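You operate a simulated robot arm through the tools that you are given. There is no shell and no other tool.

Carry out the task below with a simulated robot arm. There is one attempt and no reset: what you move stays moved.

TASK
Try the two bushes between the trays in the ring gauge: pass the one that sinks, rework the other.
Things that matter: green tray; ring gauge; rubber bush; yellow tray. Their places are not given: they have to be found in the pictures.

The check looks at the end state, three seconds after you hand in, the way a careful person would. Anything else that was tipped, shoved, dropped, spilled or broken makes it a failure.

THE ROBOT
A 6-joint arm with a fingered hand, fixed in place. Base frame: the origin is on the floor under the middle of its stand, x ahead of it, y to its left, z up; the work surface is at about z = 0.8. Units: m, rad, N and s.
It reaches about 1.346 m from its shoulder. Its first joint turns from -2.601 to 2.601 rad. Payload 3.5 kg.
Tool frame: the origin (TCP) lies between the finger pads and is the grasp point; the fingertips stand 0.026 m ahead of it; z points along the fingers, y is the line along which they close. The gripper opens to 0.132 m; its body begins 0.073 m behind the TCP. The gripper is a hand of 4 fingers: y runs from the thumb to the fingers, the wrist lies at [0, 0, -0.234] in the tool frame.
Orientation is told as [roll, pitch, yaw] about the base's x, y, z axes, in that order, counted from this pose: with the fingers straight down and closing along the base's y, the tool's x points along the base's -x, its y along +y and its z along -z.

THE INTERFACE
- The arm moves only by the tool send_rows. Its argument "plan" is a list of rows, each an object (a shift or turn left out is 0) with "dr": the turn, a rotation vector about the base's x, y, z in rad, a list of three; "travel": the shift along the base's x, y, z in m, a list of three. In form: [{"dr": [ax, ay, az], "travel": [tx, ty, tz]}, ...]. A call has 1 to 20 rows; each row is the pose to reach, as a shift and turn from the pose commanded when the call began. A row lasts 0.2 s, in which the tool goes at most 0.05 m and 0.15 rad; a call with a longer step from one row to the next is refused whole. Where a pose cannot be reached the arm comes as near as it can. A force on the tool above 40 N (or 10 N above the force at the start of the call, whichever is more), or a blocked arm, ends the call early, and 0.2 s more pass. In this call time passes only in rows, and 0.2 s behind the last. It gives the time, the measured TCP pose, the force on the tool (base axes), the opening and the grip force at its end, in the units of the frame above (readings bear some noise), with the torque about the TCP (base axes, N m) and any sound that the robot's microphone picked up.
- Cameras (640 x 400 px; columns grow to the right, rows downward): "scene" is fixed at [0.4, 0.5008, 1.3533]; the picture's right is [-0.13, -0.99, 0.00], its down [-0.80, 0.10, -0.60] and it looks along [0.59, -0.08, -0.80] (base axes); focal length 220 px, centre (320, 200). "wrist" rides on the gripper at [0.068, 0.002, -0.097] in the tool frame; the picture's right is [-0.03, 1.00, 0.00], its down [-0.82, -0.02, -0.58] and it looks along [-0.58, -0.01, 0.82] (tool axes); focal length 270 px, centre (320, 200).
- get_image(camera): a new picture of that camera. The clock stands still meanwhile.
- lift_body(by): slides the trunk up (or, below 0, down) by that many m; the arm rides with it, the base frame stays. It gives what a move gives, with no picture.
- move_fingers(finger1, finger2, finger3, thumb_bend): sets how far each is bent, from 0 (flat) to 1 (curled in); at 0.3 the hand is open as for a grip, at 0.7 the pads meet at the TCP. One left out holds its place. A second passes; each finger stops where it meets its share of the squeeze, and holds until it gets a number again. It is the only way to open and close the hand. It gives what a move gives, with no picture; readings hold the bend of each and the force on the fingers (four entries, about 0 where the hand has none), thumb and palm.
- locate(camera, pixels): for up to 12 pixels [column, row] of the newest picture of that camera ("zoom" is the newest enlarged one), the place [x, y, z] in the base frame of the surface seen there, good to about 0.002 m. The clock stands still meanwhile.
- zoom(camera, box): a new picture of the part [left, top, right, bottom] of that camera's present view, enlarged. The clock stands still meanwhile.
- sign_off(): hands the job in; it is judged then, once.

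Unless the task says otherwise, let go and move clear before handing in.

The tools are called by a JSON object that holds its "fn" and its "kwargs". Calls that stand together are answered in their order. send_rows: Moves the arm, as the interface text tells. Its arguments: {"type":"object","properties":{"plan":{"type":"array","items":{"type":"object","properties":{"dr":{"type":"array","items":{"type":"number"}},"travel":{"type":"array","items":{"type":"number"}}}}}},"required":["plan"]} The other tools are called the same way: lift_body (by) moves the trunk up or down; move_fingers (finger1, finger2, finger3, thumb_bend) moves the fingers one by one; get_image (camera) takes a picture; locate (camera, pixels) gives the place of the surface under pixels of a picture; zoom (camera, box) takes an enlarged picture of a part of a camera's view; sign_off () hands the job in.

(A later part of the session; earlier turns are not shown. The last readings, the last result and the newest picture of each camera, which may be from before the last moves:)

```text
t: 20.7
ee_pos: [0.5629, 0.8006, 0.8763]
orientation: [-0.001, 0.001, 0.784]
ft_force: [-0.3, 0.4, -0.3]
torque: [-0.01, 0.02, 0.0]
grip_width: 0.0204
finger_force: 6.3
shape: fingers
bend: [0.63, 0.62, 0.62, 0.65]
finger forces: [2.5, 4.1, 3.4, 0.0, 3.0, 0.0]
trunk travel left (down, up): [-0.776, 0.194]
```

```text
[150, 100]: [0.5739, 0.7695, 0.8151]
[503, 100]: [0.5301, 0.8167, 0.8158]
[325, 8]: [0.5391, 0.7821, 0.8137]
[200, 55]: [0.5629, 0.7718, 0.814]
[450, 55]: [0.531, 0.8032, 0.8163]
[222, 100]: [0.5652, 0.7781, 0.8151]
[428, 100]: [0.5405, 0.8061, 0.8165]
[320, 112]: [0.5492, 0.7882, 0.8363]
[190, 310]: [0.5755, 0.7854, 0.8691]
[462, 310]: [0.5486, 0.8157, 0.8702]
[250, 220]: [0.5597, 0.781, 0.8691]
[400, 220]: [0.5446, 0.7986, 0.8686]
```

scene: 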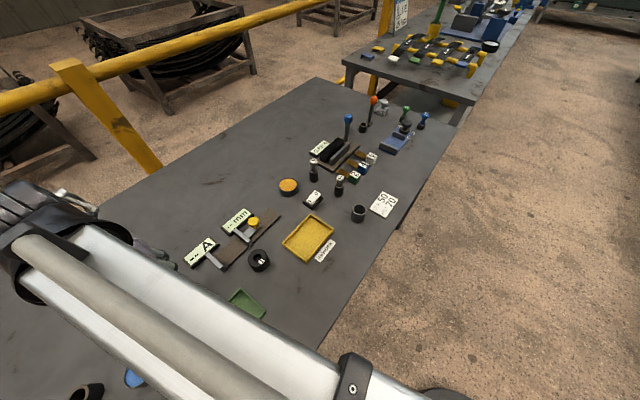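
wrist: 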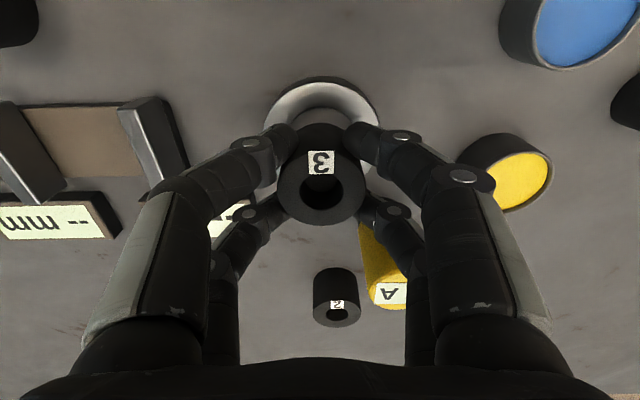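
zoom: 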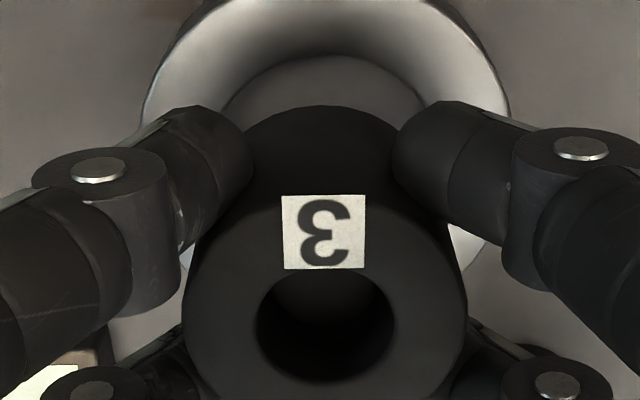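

The bush centre is at (0.562,0.8005), about 2 mm short of the ring centre in y. I'll shift by that amount and re-measure.

{"fn": "send_rows", "kwargs": {"plan": [{"travel": [-0.0006, 0.0022, 0]}, {"travel": [-0.0006, 0.0022, 0]}]}}

{"fn": "zoom", "kwargs": {"camera": "wrist", "box": [220, 90, 420, 215]}}

{"fn": "locate", "kwargs": {"camera": "zoom", "pixels": [[190, 311], [462, 311], [200, 340], [455, 340], [215, 370], [440, 370], [150, 100], [503, 100], [200, 50], [450, 50], [222, 100], [428, 100]]}}

```text
t: 21.3
ee_pos: [0.5611, 0.8042, 0.8779]
orientation: [0.0, 0.0, 0.785]
ft_force: [-0.8, -0.6, -0.5]
torque: [0.03, -0.02, 0.01]
grip_width: 0.0208
finger_force: 6.2
shape: fingers
bend: [0.63, 0.62, 0.62, 0.65]
finger forces: [2.5, 4.1, 3.4, 0.0, 3.0, 0.1]
trunk travel left (down, up): [-0.776, 0.194]
```

```text
3.20 times, centred on (320, 152) of wrist
```

zoom: 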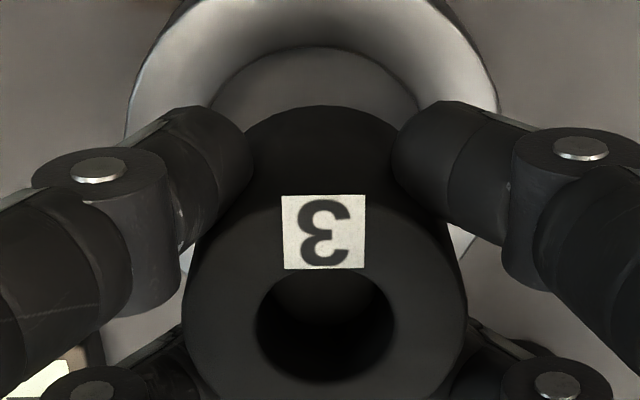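

```text
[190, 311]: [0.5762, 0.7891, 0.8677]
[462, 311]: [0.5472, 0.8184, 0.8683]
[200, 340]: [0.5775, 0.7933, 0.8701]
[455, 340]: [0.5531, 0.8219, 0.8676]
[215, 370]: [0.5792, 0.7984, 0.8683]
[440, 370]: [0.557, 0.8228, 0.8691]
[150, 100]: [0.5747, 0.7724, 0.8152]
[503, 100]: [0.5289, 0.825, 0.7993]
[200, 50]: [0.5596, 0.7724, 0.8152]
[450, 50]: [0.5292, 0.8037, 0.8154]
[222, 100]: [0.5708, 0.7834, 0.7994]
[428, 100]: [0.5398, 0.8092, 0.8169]
```

The relative picture geometry is more exact than the located points: ring columns 127–498 centre at 312 while the bush centres at 326, so I overshot about 2.3 mm along the closing direction, while fore-aft is now good. I'll shift back along that axis and look again.

{"fn": "send_rows", "kwargs": {"plan": [{"travel": [0.0016, -0.0016, 0]}, {"travel": [0.0016, -0.0016, 0]}]}}

{"fn": "zoom", "kwargs": {"camera": "wrist", "box": [220, 70, 420, 195]}}

```text
t: 21.9
ee_pos: [0.5634, 0.8027, 0.877]
orientation: [0.001, 0.0, 0.786]
ft_force: [0.1, -0.3, -0.5]
torque: [0.02, 0.0, -0.02]
grip_width: 0.021
finger_force: 6.5
shape: fingers
bend: [0.63, 0.62, 0.62, 0.65]
finger forces: [2.4, 4.0, 3.4, 0.0, 2.9, 0.0]
trunk travel left (down, up): [-0.776, 0.194]
```

```text
3.20 times, centred on (320, 132) of wrist
```

zoom: 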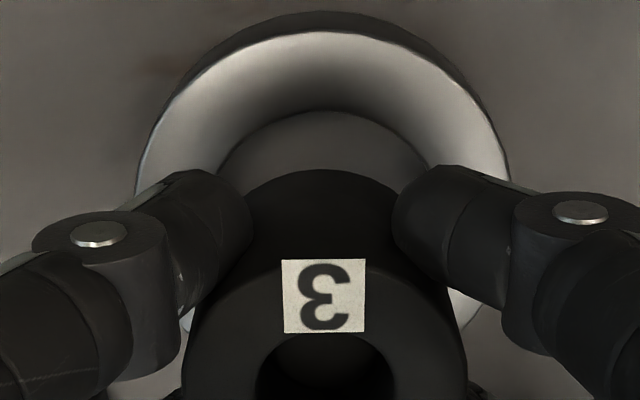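

Sideways is now aligned (ring mid column 323, bush 325), and the edge rows suggest the hand should go about 1.5–2 mm back toward the camera side. I'll make that shift, lower to just above the ring, and look again.

{"fn": "send_rows", "kwargs": {"plan": [{"travel": [-0.0012, -0.0012, 0]}, {"travel": [-0.0012, -0.0012, 0]}]}}

{"fn": "lift_body", "kwargs": {"by": -0.012}}

{"fn": "zoom", "kwargs": {"camera": "wrist", "box": [220, 70, 420, 195]}}

{"fn": "get_image", "kwargs": {"camera": "wrist"}}

```text
t: 22.5
ee_pos: [0.5616, 0.8009, 0.8782]
orientation: [0.0, 0.0, 0.785]
ft_force: [-0.6, 0.7, -0.8]
torque: [0.01, -0.02, -0.01]
grip_width: 0.0208
finger_force: 7.2
shape: fingers
bend: [0.63, 0.62, 0.62, 0.65]
finger forces: [2.5, 4.1, 3.3, 0.0, 3.1, 0.0]
trunk travel left (down, up): [-0.776, 0.194]
```

```text
t: 23.1
ee_pos: [0.5611, 0.8006, 0.866]
orientation: [0.002, 0.001, 0.786]
ft_force: [0.6, 0.4, -0.5]
torque: [0.0, 0.05, 0.02]
grip_width: 0.0209
finger_force: 6.4
shape: fingers
bend: [0.63, 0.62, 0.62, 0.65]
finger forces: [2.5, 4.0, 3.4, 0.1, 2.9, 0.1]
trunk travel left (down, up): [-0.764, 0.206]
```

```text
3.20 times, centred on (320, 132) of wrist
```

zoom: 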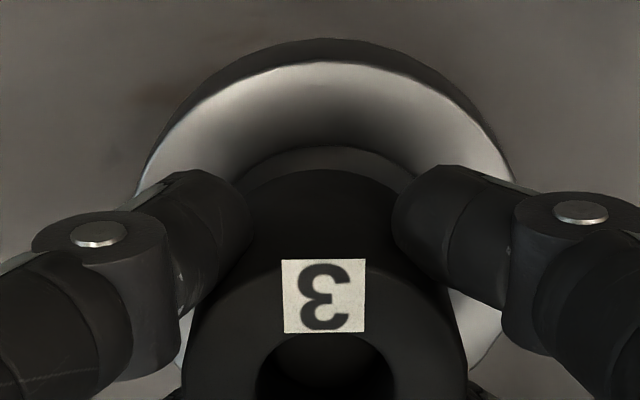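

```text
taken
```

wrist: 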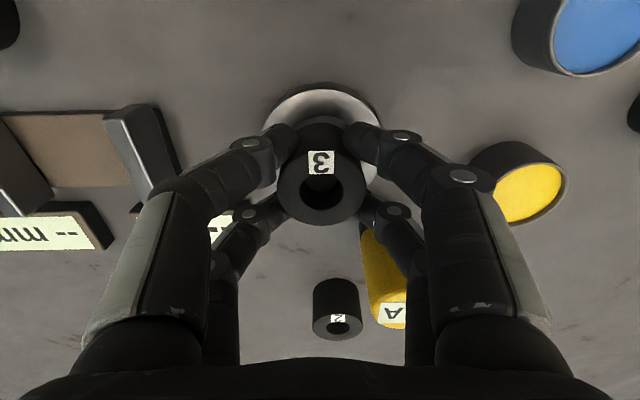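

The ring's inner edge (row 146) and the bush's lower edge (row 170) now give matching centres within about 0.5 mm. I'll lower 10 mm so the bush should enter the bore, and watch the force.

{"fn": "lift_body", "kwargs": {"by": -0.01}}

{"fn": "zoom", "kwargs": {"camera": "wrist", "box": [220, 70, 420, 195]}}

```text
t: 23.7
ee_pos: [0.5616, 0.7997, 0.8554]
orientation: [0.002, 0.001, 0.785]
ft_force: [0.2, 0.1, -0.4]
torque: [0.01, 0.04, 0.01]
grip_width: 0.0208
finger_force: 6.4
shape: fingers
bend: [0.63, 0.62, 0.62, 0.65]
finger forces: [2.4, 4.2, 3.4, 0.1, 3.0, 0.0]
trunk travel left (down, up): [-0.754, 0.216]
```

```text
3.20 times, centred on (320, 132) of wrist
```

zoom: 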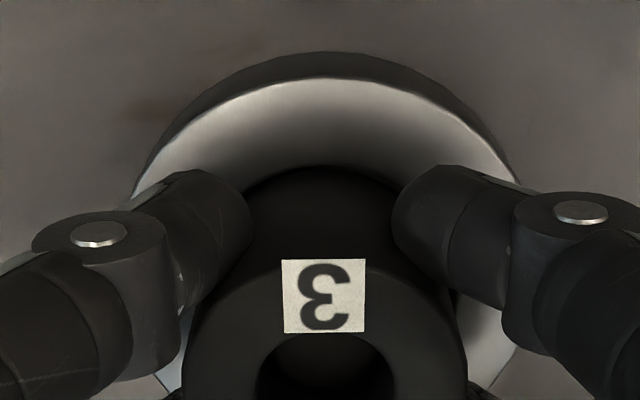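

There is no force at all and bush 3's bottom is now below the ring's top face. I'll lower another 7 mm, keeping the fingertips above the ring, to confirm that it sinks fully.

{"fn": "lift_body", "kwargs": {"by": -0.007}}

{"fn": "zoom", "kwargs": {"camera": "wrist", "box": [200, 60, 440, 210]}}

```text
t: 24.2
ee_pos: [0.5619, 0.7997, 0.8481]
orientation: [0.0, -0.001, 0.787]
ft_force: [-0.5, 0.4, -0.8]
torque: [0.03, -0.04, 0.0]
grip_width: 0.0209
finger_force: 6.4
shape: fingers
bend: [0.63, 0.62, 0.62, 0.65]
finger forces: [2.5, 4.1, 3.4, 0.0, 3.0, 0.1]
trunk travel left (down, up): [-0.747, 0.223]
```

```text
2.67 times, centred on (320, 135) of wrist
```

zoom: 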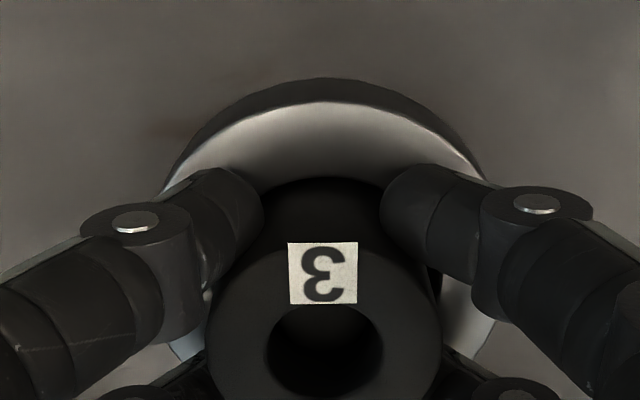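

Bush 3 went down to within about 4 mm of the table inside the ring with no resistance, so it sinks and passes. I'll lift it straight out to travelling height.

{"fn": "lift_body", "kwargs": {"by": 0.062}}

{"fn": "send_rows", "kwargs": {"plan": [{"travel": [-0.017, -0.03, 0]}, {"travel": [-0.037, -0.066, 0]}, {"travel": [-0.055, -0.1, 0]}, {"travel": [-0.0677, -0.122, 0]}]}}

{"fn": "get_image", "kwargs": {"camera": "wrist"}}

{"fn": "get_image", "kwargs": {"camera": "scene"}}

```text
t: 25.3
ee_pos: [0.5623, 0.8013, 0.9103]
orientation: [0.0, 0.0, 0.784]
ft_force: [0.2, 0.1, -0.8]
torque: [0.0, -0.01, 0.0]
grip_width: 0.021
finger_force: 6.2
shape: fingers
bend: [0.63, 0.62, 0.62, 0.65]
finger forces: [2.5, 4.0, 3.4, 0.0, 2.9, 0.0]
trunk travel left (down, up): [-0.809, 0.161]
```

```text
t: 26.3
ee_pos: [0.4931, 0.6749, 0.9097]
orientation: [0.0, 0.001, 0.785]
ft_force: [0.2, 0.5, -0.8]
torque: [0.02, 0.03, 0.02]
grip_width: 0.0208
finger_force: 6.4
shape: fingers
bend: [0.63, 0.62, 0.62, 0.65]
finger forces: [2.6, 4.1, 3.4, 0.0, 3.0, 0.1]
trunk travel left (down, up): [-0.809, 0.161]
```

```text
taken
```

wrist: 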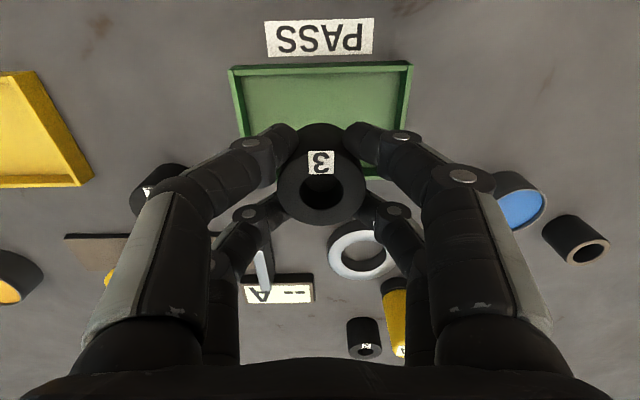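

```text
taken
```

scene: 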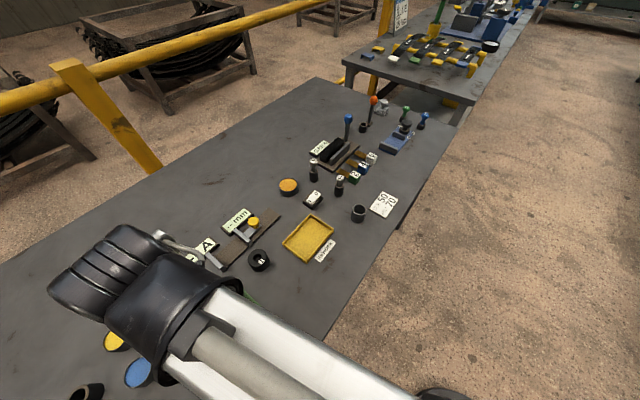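

Bush 3 hangs over the green tray (rim rows 66–178, columns 230–412 in the wrist view) and the ring is undisturbed at (360,250). I'll check the tray edges against the TCP before lowering.

{"fn": "locate", "kwargs": {"camera": "wrist", "pixels": [[231, 70], [411, 66], [374, 177], [322, 68], [268, 105], [400, 120], [320, 95], [240, 110]]}}

```text
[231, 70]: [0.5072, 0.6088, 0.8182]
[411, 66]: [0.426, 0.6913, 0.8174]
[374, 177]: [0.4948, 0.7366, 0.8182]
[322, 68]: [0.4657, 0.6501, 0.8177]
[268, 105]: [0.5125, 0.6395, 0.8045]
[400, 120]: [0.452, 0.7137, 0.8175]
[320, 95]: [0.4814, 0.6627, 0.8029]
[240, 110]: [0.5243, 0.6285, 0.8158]
```

The tray's corners put its centre at about (0.494,0.677), within 2 mm of the TCP. I'll lower to just above the tray floor.

{"fn": "lift_body", "kwargs": {"by": -0.055}}

{"fn": "get_image", "kwargs": {"camera": "wrist"}}

{"fn": "lift_body", "kwargs": {"by": -0.005}}

```text
t: 27.2
ee_pos: [0.4924, 0.6757, 0.8549]
orientation: [0.001, 0.001, 0.785]
ft_force: [0.1, -0.4, -1.1]
torque: [0.01, 0.01, 0.01]
grip_width: 0.0208
finger_force: 6.9
shape: fingers
bend: [0.63, 0.62, 0.62, 0.65]
finger forces: [2.6, 4.1, 3.4, 0.0, 3.0, 0.0]
trunk travel left (down, up): [-0.754, 0.216]
```

```text
taken
```

wrist: 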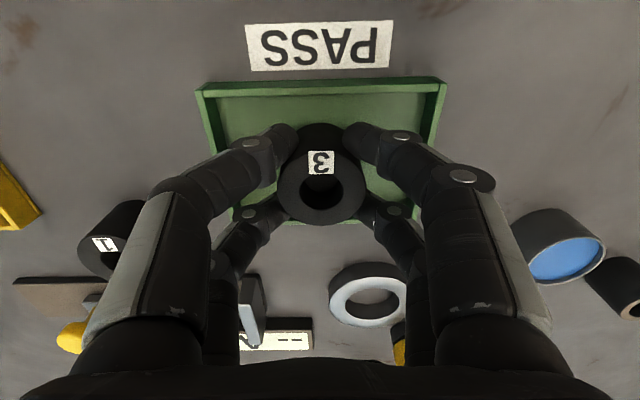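

```text
t: 27.8
ee_pos: [0.4926, 0.6754, 0.85]
orientation: [0.001, 0.0, 0.787]
ft_force: [-0.2, 0.5, -0.8]
torque: [0.01, -0.01, -0.01]
grip_width: 0.0207
finger_force: 6.8
shape: fingers
bend: [0.63, 0.62, 0.62, 0.65]
finger forces: [2.6, 4.1, 3.4, 0.0, 3.0, 0.0]
trunk travel left (down, up): [-0.749, 0.221]
```

The bush's bottom should be about 2 mm above the tray floor with no contact yet. I'll go down 2 mm more and check for a touch.

{"fn": "lift_body", "kwargs": {"by": -0.002}}

```text
t: 28.3
ee_pos: [0.4928, 0.6754, 0.8483]
orientation: [0.0, -0.001, 0.785]
ft_force: [0.2, -0.4, -0.5]
torque: [0.02, 0.06, 0.0]
grip_width: 0.0209
finger_force: 6.5
shape: fingers
bend: [0.63, 0.62, 0.62, 0.65]
finger forces: [2.6, 4.1, 3.4, 0.1, 3.0, 0.0]
trunk travel left (down, up): [-0.747, 0.223]
```

There is barely any gap left, so I'll open the fingers here.

{"fn": "move_fingers", "kwargs": {"finger1": 0.58, "finger2": 0.58, "finger3": 0.58, "thumb_bend": 0.58}}

{"fn": "get_image", "kwargs": {"camera": "wrist"}}

```text
t: 29.3
ee_pos: [0.4928, 0.6757, 0.8496]
orientation: [-0.001, -0.001, 0.785]
ft_force: [0.0, -1.0, -0.3]
torque: [0.01, 0.01, 0.01]
grip_width: 0.0417
finger_force: 0.0
shape: fingers
bend: [0.57, 0.57, 0.57, 0.57]
finger forces: [0.1, 0.0, 0.0, 0.1, 0.0, 0.1]
trunk travel left (down, up): [-0.747, 0.223]
```

```text
taken
```

wrist: 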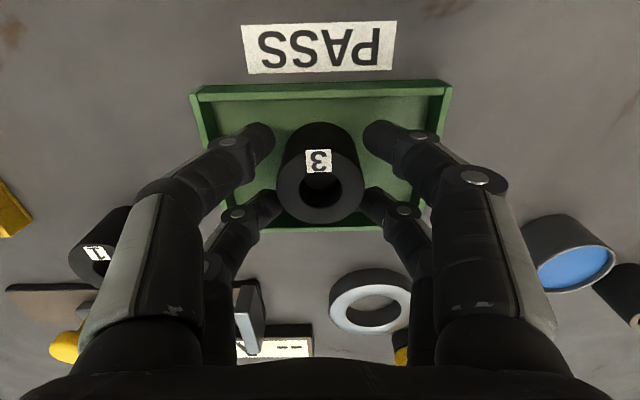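

Bush 3 stands upright in the green tray (320,170). I'll open a bit wider, rise clear, and move above bush 1.

{"fn": "move_fingers", "kwargs": {"finger1": 0.5, "finger2": 0.5, "finger3": 0.5, "thumb_bend": 0.5}}

{"fn": "lift_body", "kwargs": {"by": 0.065}}

{"fn": "send_rows", "kwargs": {"plan": [{"travel": [0.03, -0.011, 0]}, {"travel": [0.07, -0.026, 0]}, {"travel": [0.105, -0.039, 0]}, {"travel": [0.133, -0.05, 0]}]}}

{"fn": "get_image", "kwargs": {"camera": "wrist"}}

{"fn": "get_image", "kwargs": {"camera": "scene"}}

```text
t: 30.3
ee_pos: [0.4925, 0.6753, 0.8484]
orientation: [-0.001, 0.0, 0.787]
ft_force: [0.3, 0.5, 1.1]
torque: [0.04, 0.02, -0.02]
grip_width: 0.0651
finger_force: 0.0
shape: fingers
bend: [0.5, 0.5, 0.5, 0.5]
finger forces: [0.0, 0.0, 0.0, 0.0, 0.0, 0.0]
trunk travel left (down, up): [-0.747, 0.223]
```

```text
t: 31.3
ee_pos: [0.4923, 0.6753, 0.9131]
orientation: [0.0, 0.0, 0.785]
ft_force: [-0.1, 0.7, 0.1]
torque: [0.01, 0.0, -0.01]
grip_width: 0.0654
finger_force: 0.0
shape: fingers
bend: [0.5, 0.5, 0.5, 0.5]
finger forces: [0.0, 0.0, 0.0, 0.0, 0.0, 0.1]
trunk travel left (down, up): [-0.812, 0.158]
```

```text
t: 32.3
ee_pos: [0.6244, 0.6261, 0.9139]
orientation: [0.0, 0.0, 0.785]
ft_force: [0.3, 0.1, -0.5]
torque: [0.01, 0.03, -0.02]
grip_width: 0.0652
finger_force: 0.1
shape: fingers
bend: [0.5, 0.5, 0.5, 0.5]
finger forces: [0.0, 0.0, 0.0, 0.1, 0.1, 0.0]
trunk travel left (down, up): [-0.812, 0.158]
```

```text
taken
```

wrist: 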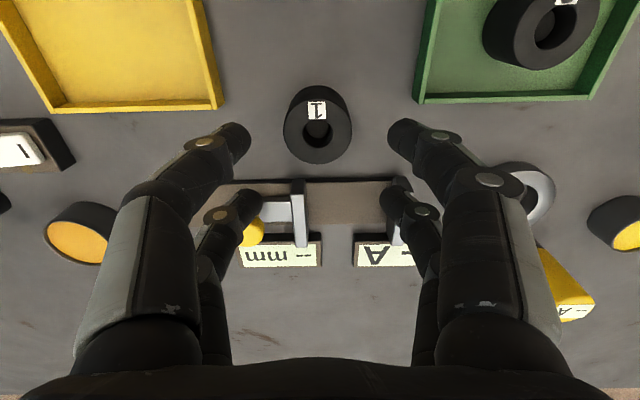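

```text
taken
```

scene: 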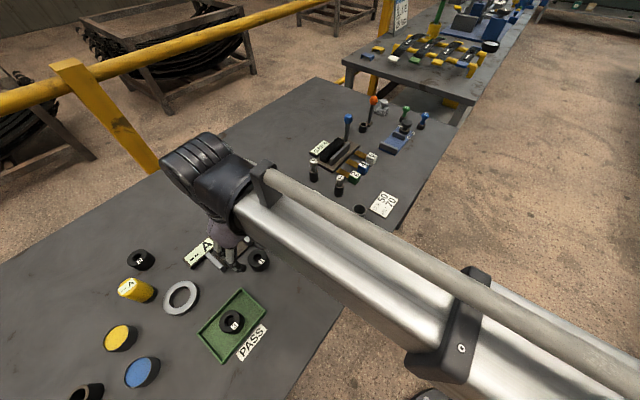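

Bush 1 is at wrist (318,125), with the gauge plate's edge at row 180 and metal bars ending near (300,185) and (398,185). I need the distances between those bars and fingers 2 and 3 before going down.

{"fn": "zoom", "kwargs": {"camera": "wrist", "box": [220, 70, 430, 250]}}

{"fn": "locate", "kwargs": {"camera": "wrist", "pixels": [[285, 125], [350, 125], [318, 162], [297, 185], [298, 200], [230, 190], [270, 184], [350, 183], [385, 182], [402, 182], [408, 188], [262, 205]]}}

```text
2.22 times, centred on (325, 160) of wrist
```

zoom: 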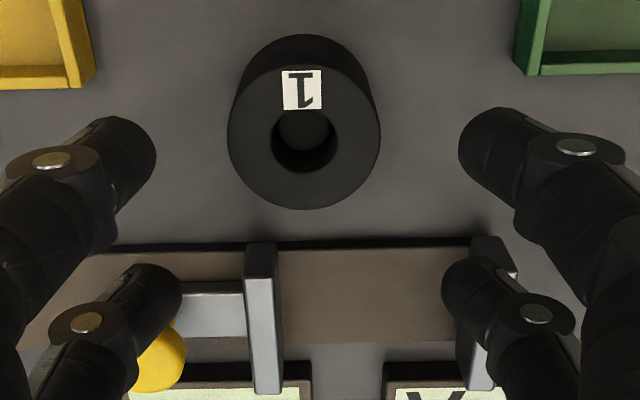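

```text
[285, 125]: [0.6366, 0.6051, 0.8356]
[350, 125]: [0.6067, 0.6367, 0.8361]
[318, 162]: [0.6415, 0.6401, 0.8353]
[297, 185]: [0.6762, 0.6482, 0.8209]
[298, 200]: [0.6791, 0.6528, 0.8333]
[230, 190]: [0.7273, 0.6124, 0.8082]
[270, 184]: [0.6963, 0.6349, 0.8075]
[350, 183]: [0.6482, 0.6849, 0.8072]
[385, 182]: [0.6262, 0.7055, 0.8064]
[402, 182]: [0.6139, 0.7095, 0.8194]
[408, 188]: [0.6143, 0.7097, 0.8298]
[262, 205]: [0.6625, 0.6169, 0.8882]
```

The bars and plate edge are about 50 mm from the hand's axis on the finger2/3 side, well beyond the fingers' 27 mm. Bush 1's centre is about (0.624,0.624), so I'll shift 2 mm in −y and lower to check.

{"fn": "send_rows", "kwargs": {"plan": [{"travel": [-0.0002, -0.002, 0]}, {"travel": [-0.0002, -0.002, 0]}]}}

{"fn": "lift_body", "kwargs": {"by": -0.038}}

{"fn": "get_image", "kwargs": {"camera": "wrist"}}

{"fn": "zoom", "kwargs": {"camera": "wrist", "box": [240, 100, 400, 200]}}

```text
t: 32.9
ee_pos: [0.6249, 0.6229, 0.9138]
orientation: [0.0, 0.001, 0.786]
ft_force: [0.8, -0.1, -0.6]
torque: [0.01, 0.03, 0.02]
grip_width: 0.0656
finger_force: 0.0
shape: fingers
bend: [0.5, 0.5, 0.5, 0.5]
finger forces: [0.0, 0.0, 0.1, 0.0, 0.0, 0.0]
trunk travel left (down, up): [-0.812, 0.158]
```

```text
t: 33.8
ee_pos: [0.6255, 0.6231, 0.8755]
orientation: [0.0, -0.001, 0.783]
ft_force: [-0.5, -0.2, -1.0]
torque: [0.01, 0.02, 0.01]
grip_width: 0.0655
finger_force: 0.1
shape: fingers
bend: [0.5, 0.5, 0.5, 0.5]
finger forces: [0.0, 0.0, 0.0, 0.1, 0.1, 0.0]
trunk travel left (down, up): [-0.774, 0.196]
```

```text
taken
```

wrist: 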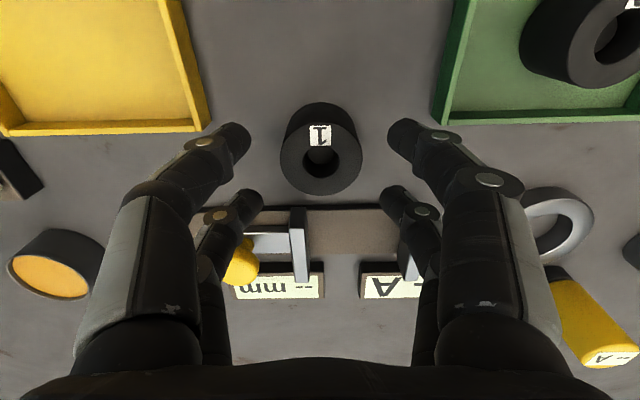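

```text
4.00 times, centred on (320, 150) of wrist
```

zoom: 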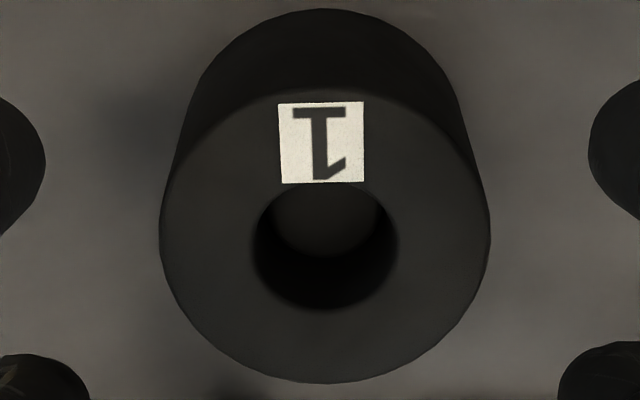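

Bush 1 is centred between the fingertips (columns 159–490 against 45–590) and appears about 12% wider than bush 3. I'll lower to the same grasp height and close gently.

{"fn": "lift_body", "kwargs": {"by": -0.031}}

{"fn": "move_fingers", "kwargs": {"finger1": 0.59, "finger2": 0.59, "finger3": 0.59, "thumb_bend": 0.59}}

{"fn": "get_image", "kwargs": {"camera": "wrist"}}

```text
t: 34.5
ee_pos: [0.625, 0.6235, 0.8436]
orientation: [-0.001, 0.0, 0.786]
ft_force: [0.7, -0.7, 0.4]
torque: [0.02, 0.02, -0.02]
grip_width: 0.0652
finger_force: 0.1
shape: fingers
bend: [0.5, 0.5, 0.5, 0.5]
finger forces: [0.0, 0.0, 0.1, 0.0, 0.0, 0.1]
trunk travel left (down, up): [-0.743, 0.227]
```

```text
t: 35.5
ee_pos: [0.625, 0.6238, 0.8437]
orientation: [-0.001, 0.0, 0.786]
ft_force: [-0.6, 0.7, -0.2]
torque: [0.0, 0.01, 0.0]
grip_width: 0.0365
finger_force: 0.2
shape: fingers
bend: [0.59, 0.58, 0.59, 0.59]
finger forces: [0.0, 0.3, 0.1, 0.0, 0.0, 0.1]
trunk travel left (down, up): [-0.743, 0.227]
```

```text
taken
```

wrist: 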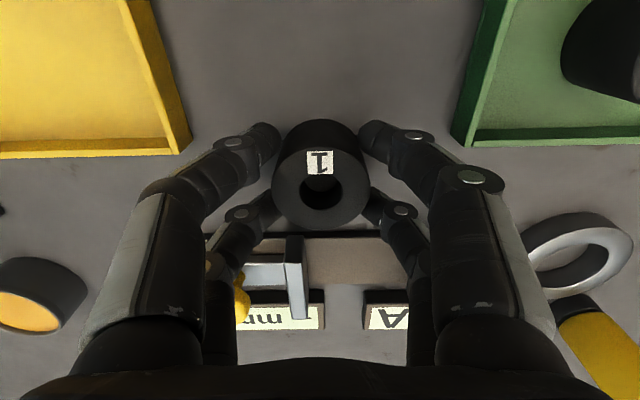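

Finger2 has just touched bush 1. I'll close further in steps as before.

{"fn": "move_fingers", "kwargs": {"finger1": 0.61, "finger2": 0.61, "finger3": 0.61, "thumb_bend": 0.61}}

{"fn": "move_fingers", "kwargs": {"finger1": 0.65, "finger2": 0.65, "finger3": 0.65, "thumb_bend": 0.65}}

{"fn": "zoom", "kwargs": {"camera": "wrist", "box": [220, 100, 420, 240]}}

```text
t: 36.5
ee_pos: [0.6252, 0.6248, 0.8448]
orientation: [-0.001, 0.002, 0.787]
ft_force: [0.1, -1.2, -0.8]
torque: [0.02, -0.03, -0.02]
grip_width: 0.0313
finger_force: 1.0
shape: fingers
bend: [0.6, 0.59, 0.59, 0.61]
finger forces: [0.4, 1.1, 1.1, 0.1, 0.4, 0.0]
trunk travel left (down, up): [-0.743, 0.227]
```

```text
t: 37.5
ee_pos: [0.6243, 0.6244, 0.8436]
orientation: [-0.001, 0.001, 0.786]
ft_force: [0.6, -0.1, 0.6]
torque: [0.0, 0.03, -0.03]
grip_width: 0.0275
finger_force: 6.9
shape: fingers
bend: [0.61, 0.6, 0.6, 0.63]
finger forces: [2.5, 4.1, 3.5, 0.0, 3.0, 0.0]
trunk travel left (down, up): [-0.743, 0.227]
```

```text
2.86 times, centred on (320, 170) of wrist
```

zoom: 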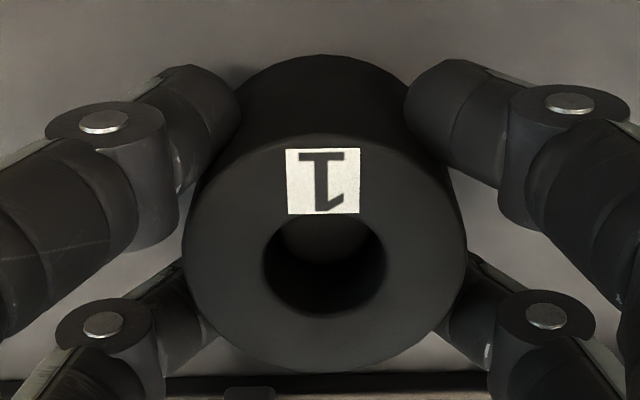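

Bush 1 is held with 2.5–4.1 N per digit and looks level. I'll lift it to travelling height, in two stages to confirm the hold.

{"fn": "lift_body", "kwargs": {"by": 0.02}}

{"fn": "lift_body", "kwargs": {"by": 0.051}}

{"fn": "zoom", "kwargs": {"camera": "wrist", "box": [220, 100, 420, 240]}}

```text
t: 38.2
ee_pos: [0.6247, 0.6244, 0.8649]
orientation: [0.0, -0.001, 0.787]
ft_force: [0.0, 0.2, -0.4]
torque: [-0.01, -0.01, 0.0]
grip_width: 0.0275
finger_force: 6.5
shape: fingers
bend: [0.61, 0.6, 0.6, 0.63]
finger forces: [2.6, 4.1, 3.5, 0.0, 2.9, 0.0]
trunk travel left (down, up): [-0.763, 0.207]
```

```text
t: 39.1
ee_pos: [0.6244, 0.6228, 0.9156]
orientation: [0.0, -0.001, 0.786]
ft_force: [-0.4, 0.0, -0.8]
torque: [-0.03, 0.02, 0.02]
grip_width: 0.0273
finger_force: 6.9
shape: fingers
bend: [0.61, 0.6, 0.6, 0.63]
finger forces: [2.5, 4.1, 3.5, 0.0, 2.9, 0.0]
trunk travel left (down, up): [-0.814, 0.156]
```

```text
2.86 times, centred on (320, 170) of wrist
```

zoom: 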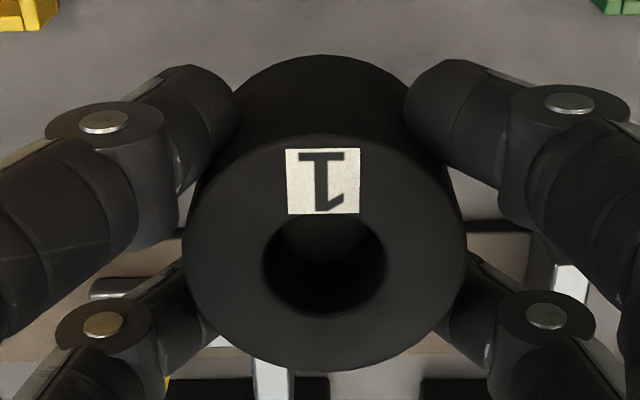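

Bush 1 is secure. I'll carry it over to above the ring, where bush 3 was aligned (TCP about 0.5617, 0.8004).

{"fn": "send_rows", "kwargs": {"plan": [{"travel": [-0.011, 0.03, 0]}, {"travel": [-0.025, 0.07, 0]}, {"travel": [-0.039, 0.11, 0]}, {"travel": [-0.053, 0.15, 0]}, {"travel": [-0.0628, 0.177, 0]}, {"travel": [-0.0628, 0.177, 0]}]}}

{"fn": "lift_body", "kwargs": {"by": -0.038}}

{"fn": "zoom", "kwargs": {"camera": "wrist", "box": [220, 70, 420, 195]}}

{"fn": "get_image", "kwargs": {"camera": "wrist"}}

```text
t: 40.5
ee_pos: [0.5655, 0.8012, 0.9154]
orientation: [0.0, 0.0, 0.785]
ft_force: [0.1, -0.3, 0.2]
torque: [0.0, -0.02, 0.0]
grip_width: 0.0272
finger_force: 6.7
shape: fingers
bend: [0.61, 0.6, 0.6, 0.63]
finger forces: [2.5, 4.1, 3.4, 0.0, 2.8, 0.1]
trunk travel left (down, up): [-0.814, 0.156]
```

```text
t: 41.3
ee_pos: [0.5656, 0.7993, 0.8781]
orientation: [0.0, 0.001, 0.786]
ft_force: [0.7, -0.3, -0.5]
torque: [0.0, 0.01, 0.01]
grip_width: 0.0272
finger_force: 6.0
shape: fingers
bend: [0.61, 0.6, 0.6, 0.63]
finger forces: [2.5, 4.1, 3.4, 0.0, 2.9, 0.0]
trunk travel left (down, up): [-0.776, 0.194]
```

```text
3.20 times, centred on (320, 132) of wrist
```

zoom: 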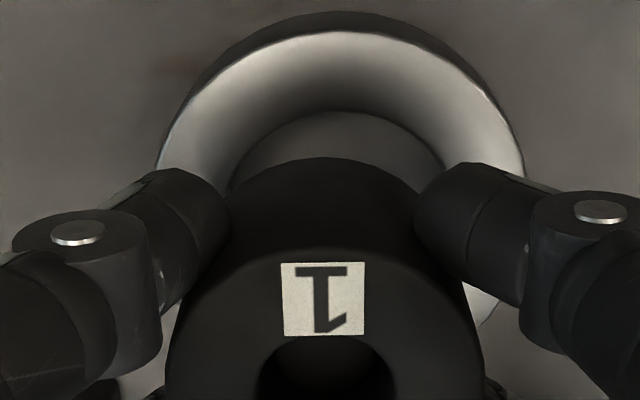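

```text
taken
```

wrist: 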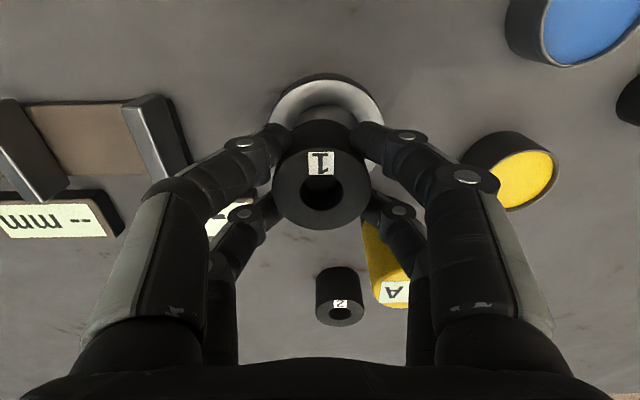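

The ring's mid column is 342 against the bush's 325, and its edge rows show it 2–3 mm fore of the bush; both say to move about 4 mm in −x, matching where bush 3 fitted. I'll shift and re-measure.

{"fn": "send_rows", "kwargs": {"plan": [{"travel": [-0.0042, 0.0004, 0]}, {"travel": [-0.0042, 0.0004, 0]}]}}

{"fn": "zoom", "kwargs": {"camera": "wrist", "box": [220, 70, 420, 195]}}

```text
t: 41.9
ee_pos: [0.5607, 0.7994, 0.8776]
orientation: [0.001, 0.0, 0.785]
ft_force: [-0.5, -0.1, -0.7]
torque: [-0.01, 0.02, -0.04]
grip_width: 0.0271
finger_force: 6.3
shape: fingers
bend: [0.61, 0.6, 0.6, 0.63]
finger forces: [2.5, 4.1, 3.4, 0.0, 2.8, 0.0]
trunk travel left (down, up): [-0.776, 0.194]
```

```text
3.20 times, centred on (320, 132) of wrist
```

zoom: 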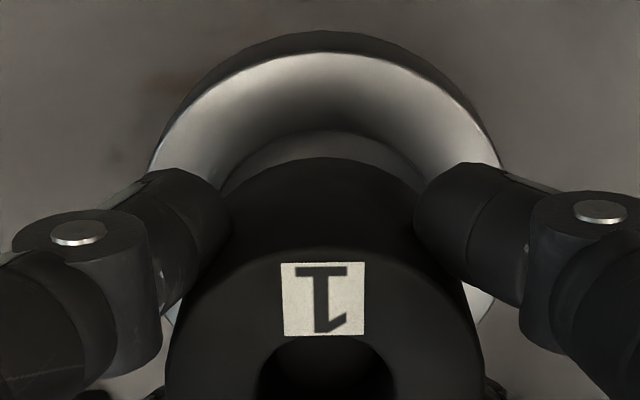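

Now the ring's mid column is 326 against 325, and fore-aft is within about 0.6 mm. I'll make that tiny correction and lower to just above the ring face.

{"fn": "send_rows", "kwargs": {"plan": [{"travel": [0.0005, 0.0003, 0]}, {"travel": [0.0005, 0.0003, 0]}]}}

{"fn": "lift_body", "kwargs": {"by": -0.012}}

{"fn": "zoom", "kwargs": {"camera": "wrist", "box": [220, 70, 420, 195]}}

```text
t: 42.5
ee_pos: [0.5599, 0.7997, 0.8775]
orientation: [0.0, 0.001, 0.787]
ft_force: [0.0, -0.2, -0.2]
torque: [-0.02, 0.01, 0.0]
grip_width: 0.0274
finger_force: 6.6
shape: fingers
bend: [0.61, 0.6, 0.6, 0.63]
finger forces: [2.6, 4.1, 3.4, 0.0, 2.9, 0.1]
trunk travel left (down, up): [-0.776, 0.194]
```

```text
t: 43.1
ee_pos: [0.5599, 0.8015, 0.866]
orientation: [0.0, 0.001, 0.783]
ft_force: [-0.7, -0.4, -0.9]
torque: [-0.01, -0.01, -0.01]
grip_width: 0.0275
finger_force: 6.7
shape: fingers
bend: [0.61, 0.6, 0.6, 0.63]
finger forces: [2.5, 4.1, 3.4, 0.1, 2.9, 0.1]
trunk travel left (down, up): [-0.764, 0.206]
```

```text
3.20 times, centred on (320, 132) of wrist
```

zoom: 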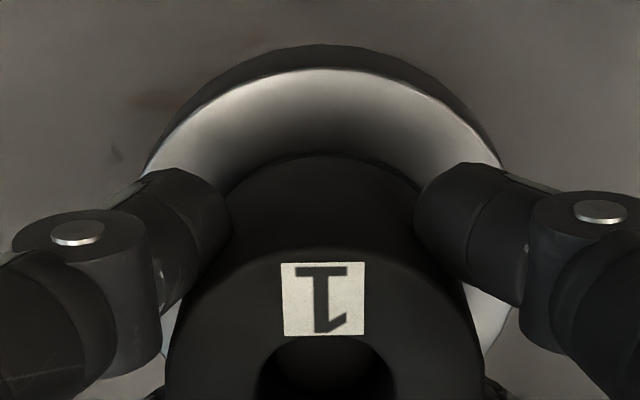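

Sideways is matched (ring mid 326.5, bush 325); fore-aft still suggests a further 0.7 mm toward +x,+y. I'll apply that and descend in small steps watching the force.

{"fn": "send_rows", "kwargs": {"plan": [{"travel": [0.0007, 0.0006, 0]}, {"travel": [0.0007, 0.0006, 0]}]}}

{"fn": "lift_body", "kwargs": {"by": -0.003}}

{"fn": "zoom", "kwargs": {"camera": "wrist", "box": [220, 70, 420, 195]}}

```text
t: 43.7
ee_pos: [0.5618, 0.8004, 0.8655]
orientation: [-0.001, -0.001, 0.787]
ft_force: [0.7, 0.2, -1.0]
torque: [-0.01, -0.01, 0.02]
grip_width: 0.0271
finger_force: 7.0
shape: fingers
bend: [0.61, 0.6, 0.6, 0.63]
finger forces: [2.6, 4.1, 3.4, 0.0, 2.9, 0.0]
trunk travel left (down, up): [-0.764, 0.206]
```

```text
t: 44.2
ee_pos: [0.5605, 0.8019, 0.8632]
orientation: [0.0, 0.001, 0.786]
ft_force: [-0.6, -0.9, -0.7]
torque: [-0.03, -0.02, 0.0]
grip_width: 0.0273
finger_force: 6.6
shape: fingers
bend: [0.61, 0.6, 0.6, 0.63]
finger forces: [2.6, 4.1, 3.4, 0.1, 2.9, 0.0]
trunk travel left (down, up): [-0.761, 0.209]
```

```text
3.20 times, centred on (320, 132) of wrist
```

zoom: 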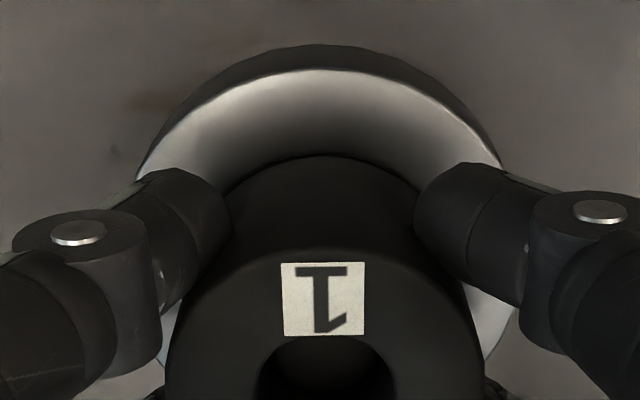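

Bush 1's lower edge now coincides with the ring's inner edge all along the visible arc (row 156), so the fit is very close. I'll go down 1.5 mm at a time and read the force.

{"fn": "lift_body", "kwargs": {"by": -0.0015}}

{"fn": "lift_body", "kwargs": {"by": -0.0015}}

{"fn": "zoom", "kwargs": {"camera": "wrist", "box": [220, 70, 420, 195]}}

```text
t: 44.8
ee_pos: [0.5622, 0.8008, 0.8621]
orientation: [-0.001, 0.0, 0.785]
ft_force: [-0.9, 0.1, -0.7]
torque: [0.02, 0.0, 0.0]
grip_width: 0.0271
finger_force: 6.6
shape: fingers
bend: [0.61, 0.6, 0.6, 0.63]
finger forces: [2.5, 4.1, 3.4, 0.0, 2.8, 0.0]
trunk travel left (down, up): [-0.76, 0.21]
```

```text
t: 45.3
ee_pos: [0.5609, 0.8013, 0.8598]
orientation: [0.001, -0.002, 0.786]
ft_force: [-0.4, 0.9, 2.6]
torque: [0.02, 0.02, -0.01]
grip_width: 0.0269
finger_force: 7.6
shape: fingers
bend: [0.61, 0.6, 0.6, 0.63]
finger forces: [2.6, 4.6, 3.9, 0.0, 2.9, 0.0]
trunk travel left (down, up): [-0.758, 0.212]
```

```text
3.20 times, centred on (320, 132) of wrist
```

zoom: 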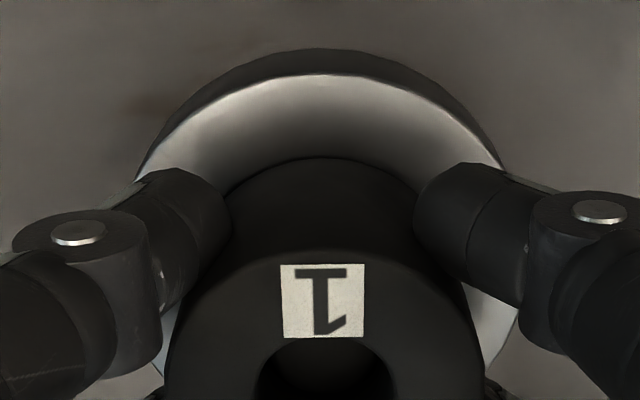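

Contact came at bush-bottom z ≈ 0.816, exactly the ring's top face, with about 3 N, so bush 1 is sitting on the ring rather than entering. I'll let it go here to see whether it sinks on its own.

{"fn": "move_fingers", "kwargs": {"finger1": 0.56, "finger2": 0.56, "finger3": 0.56, "thumb_bend": 0.56}}

{"fn": "zoom", "kwargs": {"camera": "wrist", "box": [200, 70, 440, 240]}}

{"fn": "get_image", "kwargs": {"camera": "wrist"}}

```text
t: 46.3
ee_pos: [0.5616, 0.8012, 0.8583]
orientation: [-0.001, 0.001, 0.785]
ft_force: [0.2, -0.1, -0.8]
torque: [0.04, 0.0, -0.02]
grip_width: 0.045
finger_force: 0.0
shape: fingers
bend: [0.56, 0.56, 0.56, 0.56]
finger forces: [0.0, 0.0, 0.0, 0.1, 0.0, 0.1]
trunk travel left (down, up): [-0.758, 0.212]
```

```text
2.35 times, centred on (320, 155) of wrist
```

zoom: 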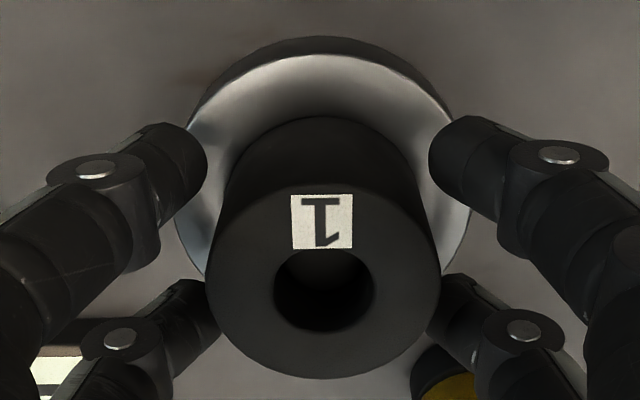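

```text
taken
```

wrist: 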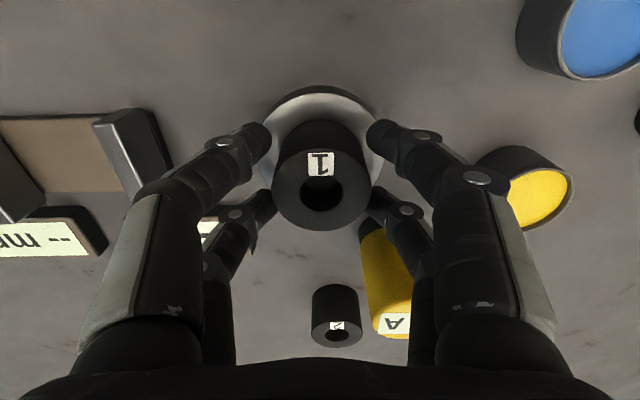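

Bush 1 stands on the ring and has not sunk. I'll locate its top and the ring face to confirm the height and how well it is centred.

{"fn": "locate", "kwargs": {"camera": "zoom", "pixels": [[210, 275], [435, 275], [320, 372], [240, 215], [400, 215], [240, 345], [400, 345], [325, 65], [195, 215], [455, 215], [230, 110], [410, 110]]}}

{"fn": "zoom", "kwargs": {"camera": "wrist", "box": [260, 80, 390, 170]}}

```text
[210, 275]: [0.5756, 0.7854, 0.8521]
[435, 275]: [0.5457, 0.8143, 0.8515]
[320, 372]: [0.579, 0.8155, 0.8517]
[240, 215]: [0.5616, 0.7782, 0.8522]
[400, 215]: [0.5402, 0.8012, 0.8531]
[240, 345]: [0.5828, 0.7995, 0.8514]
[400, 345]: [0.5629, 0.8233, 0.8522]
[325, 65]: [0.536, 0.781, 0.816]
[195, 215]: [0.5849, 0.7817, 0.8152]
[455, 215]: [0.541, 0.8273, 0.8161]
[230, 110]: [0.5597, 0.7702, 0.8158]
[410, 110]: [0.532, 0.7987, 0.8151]
```

```text
4.44 times, centred on (325, 125) of wrist
```

zoom: 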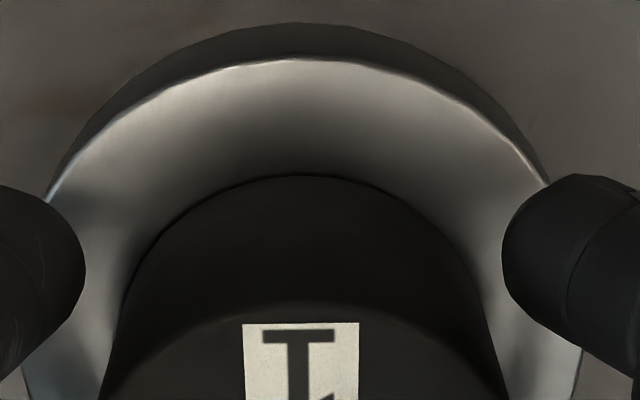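

Bush 1's top is at z 0.852, exactly ring face plus bush height, and it is centred with even bands left and right, so it does not sink: it goes to rework. I'll take hold of it again where it stands.

{"fn": "move_fingers", "kwargs": {"finger1": 0.61, "finger2": 0.61, "finger3": 0.61, "thumb_bend": 0.61}}

{"fn": "move_fingers", "kwargs": {"finger1": 0.65, "finger2": 0.65, "finger3": 0.65, "thumb_bend": 0.65}}

{"fn": "zoom", "kwargs": {"camera": "wrist", "box": [200, 70, 440, 240]}}

```text
t: 47.3
ee_pos: [0.5597, 0.8004, 0.8592]
orientation: [-0.002, 0.001, 0.786]
ft_force: [-1.1, -0.3, 0.7]
torque: [-0.02, -0.01, 0.0]
grip_width: 0.0318
finger_force: 1.7
shape: fingers
bend: [0.6, 0.59, 0.59, 0.61]
finger forces: [0.4, 1.1, 1.0, 0.0, 0.4, 0.0]
trunk travel left (down, up): [-0.758, 0.212]
```

```text
t: 48.3
ee_pos: [0.5608, 0.8015, 0.8592]
orientation: [0.0, 0.0, 0.785]
ft_force: [-0.4, 0.5, 0.1]
torque: [-0.02, 0.02, 0.02]
grip_width: 0.0272
finger_force: 6.8
shape: fingers
bend: [0.61, 0.6, 0.6, 0.63]
finger forces: [2.5, 4.0, 3.4, 0.0, 2.8, 0.0]
trunk travel left (down, up): [-0.758, 0.212]
```

```text
2.35 times, centred on (320, 155) of wrist
```

zoom: 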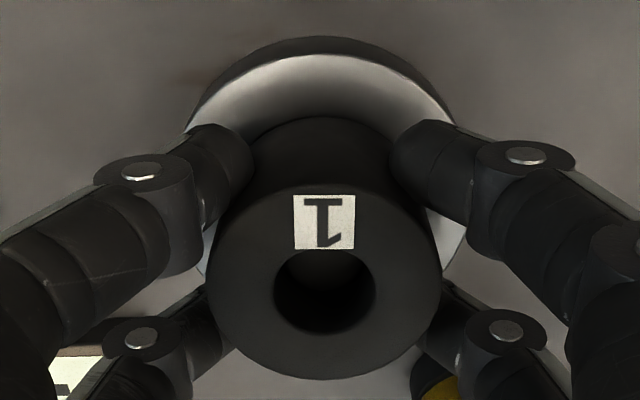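

Bush 1 is gripped again with the same forces. I'll lift it clear and carry it over to the yellow tray around (0.678,0.494).

{"fn": "lift_body", "kwargs": {"by": 0.058}}

{"fn": "send_rows", "kwargs": {"plan": [{"travel": [0.01, -0.026, 0]}, {"travel": [0.025, -0.066, 0]}, {"travel": [0.04, -0.105, 0]}, {"travel": [0.055, -0.144, 0]}, {"travel": [0.07, -0.184, 0]}, {"travel": [0.085, -0.223, 0]}, {"travel": [0.1, -0.262, 0]}, {"travel": [0.112, -0.294, 0]}, {"travel": [0.117, -0.307, 0]}]}}

{"fn": "get_image", "kwargs": {"camera": "wrist"}}

{"fn": "get_image", "kwargs": {"camera": "scene"}}

```text
t: 49.2
ee_pos: [0.5608, 0.8002, 0.9171]
orientation: [-0.001, 0.0, 0.785]
ft_force: [0.9, -0.3, -0.5]
torque: [-0.01, 0.01, 0.03]
grip_width: 0.0275
finger_force: 6.6
shape: fingers
bend: [0.61, 0.6, 0.6, 0.63]
finger forces: [2.4, 4.0, 3.5, 0.0, 2.9, 0.0]
trunk travel left (down, up): [-0.816, 0.154]
```

```text
t: 51.2
ee_pos: [0.6781, 0.4942, 0.9175]
orientation: [0.0, -0.001, 0.788]
ft_force: [0.3, -0.9, -0.4]
torque: [0.01, -0.01, 0.0]
grip_width: 0.0273
finger_force: 6.2
shape: fingers
bend: [0.61, 0.6, 0.6, 0.63]
finger forces: [2.6, 4.0, 3.6, 0.0, 3.1, 0.0]
trunk travel left (down, up): [-0.816, 0.154]
```

```text
taken
```

wrist: 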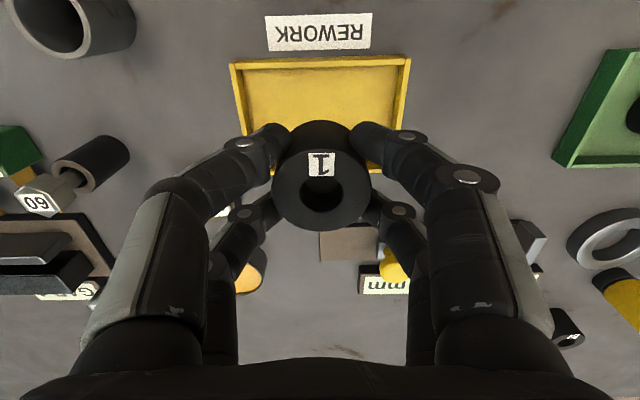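

```text
taken
```

scene: 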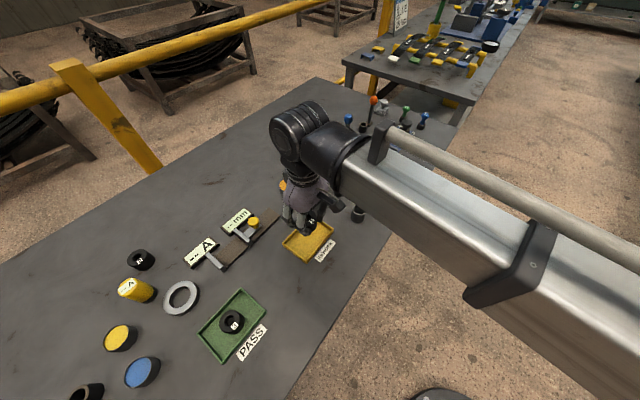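

Bush 1 hangs over the middle of the yellow tray (rim rows 62–173, columns 232–410) and bush 3 is still standing in the green tray at scene (231,321). I'll lower it into the tray.

{"fn": "lift_body", "kwargs": {"by": -0.06}}

{"fn": "get_image", "kwargs": {"camera": "wrist"}}

{"fn": "lift_body", "kwargs": {"by": -0.008}}

```text
t: 52.2
ee_pos: [0.6767, 0.4926, 0.8581]
orientation: [-0.001, 0.0, 0.785]
ft_force: [-0.6, 0.2, -0.8]
torque: [0.01, -0.01, -0.01]
grip_width: 0.0273
finger_force: 6.9
shape: fingers
bend: [0.61, 0.6, 0.6, 0.63]
finger forces: [2.5, 4.1, 3.4, 0.0, 3.0, 0.0]
trunk travel left (down, up): [-0.756, 0.214]
```

```text
taken
```

wrist: 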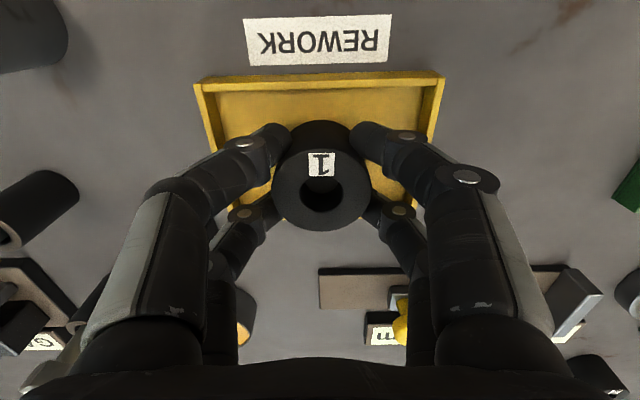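

```text
t: 52.8
ee_pos: [0.6778, 0.4942, 0.849]
orientation: [0.001, 0.0, 0.785]
ft_force: [0.0, 0.9, 0.3]
torque: [0.03, -0.01, -0.04]
grip_width: 0.0273
finger_force: 6.1
shape: fingers
bend: [0.61, 0.6, 0.6, 0.63]
finger forces: [2.6, 4.1, 3.5, 0.0, 3.0, 0.0]
trunk travel left (down, up): [-0.748, 0.222]
```

About 2 mm should remain to the tray floor. I'll lower 2 mm and check the force.

{"fn": "lift_body", "kwargs": {"by": -0.002}}

```text
t: 53.3
ee_pos: [0.6775, 0.4932, 0.8473]
orientation: [-0.001, 0.0, 0.786]
ft_force: [0.1, -0.1, -1.3]
torque: [0.02, -0.02, -0.02]
grip_width: 0.0272
finger_force: 6.8
shape: fingers
bend: [0.61, 0.6, 0.6, 0.63]
finger forces: [2.5, 4.1, 3.6, 0.0, 3.1, 0.1]
trunk travel left (down, up): [-0.746, 0.224]
```

No contact yet, so at most a millimetre or so remains. I'll open the fingers gently here and look.

{"fn": "move_fingers", "kwargs": {"finger1": 0.56, "finger2": 0.56, "finger3": 0.56, "thumb_bend": 0.56}}

{"fn": "get_image", "kwargs": {"camera": "wrist"}}

```text
t: 54.3
ee_pos: [0.6782, 0.4932, 0.8487]
orientation: [-0.001, 0.0, 0.784]
ft_force: [-0.3, 0.2, -0.8]
torque: [0.0, -0.02, -0.02]
grip_width: 0.0451
finger_force: 0.0
shape: fingers
bend: [0.56, 0.56, 0.56, 0.56]
finger forces: [0.0, 0.0, 0.0, 0.0, 0.0, 0.1]
trunk travel left (down, up): [-0.746, 0.224]
```

```text
taken
```

wrist: 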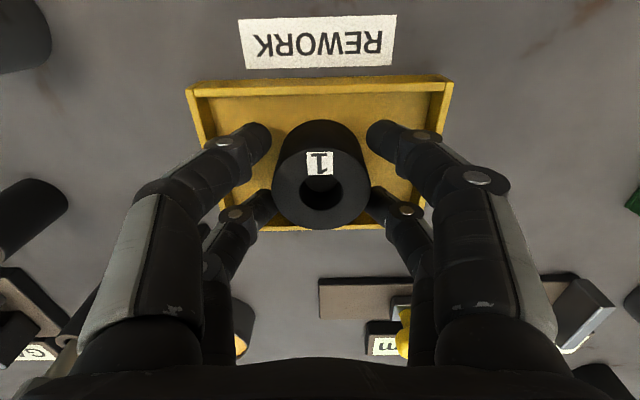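

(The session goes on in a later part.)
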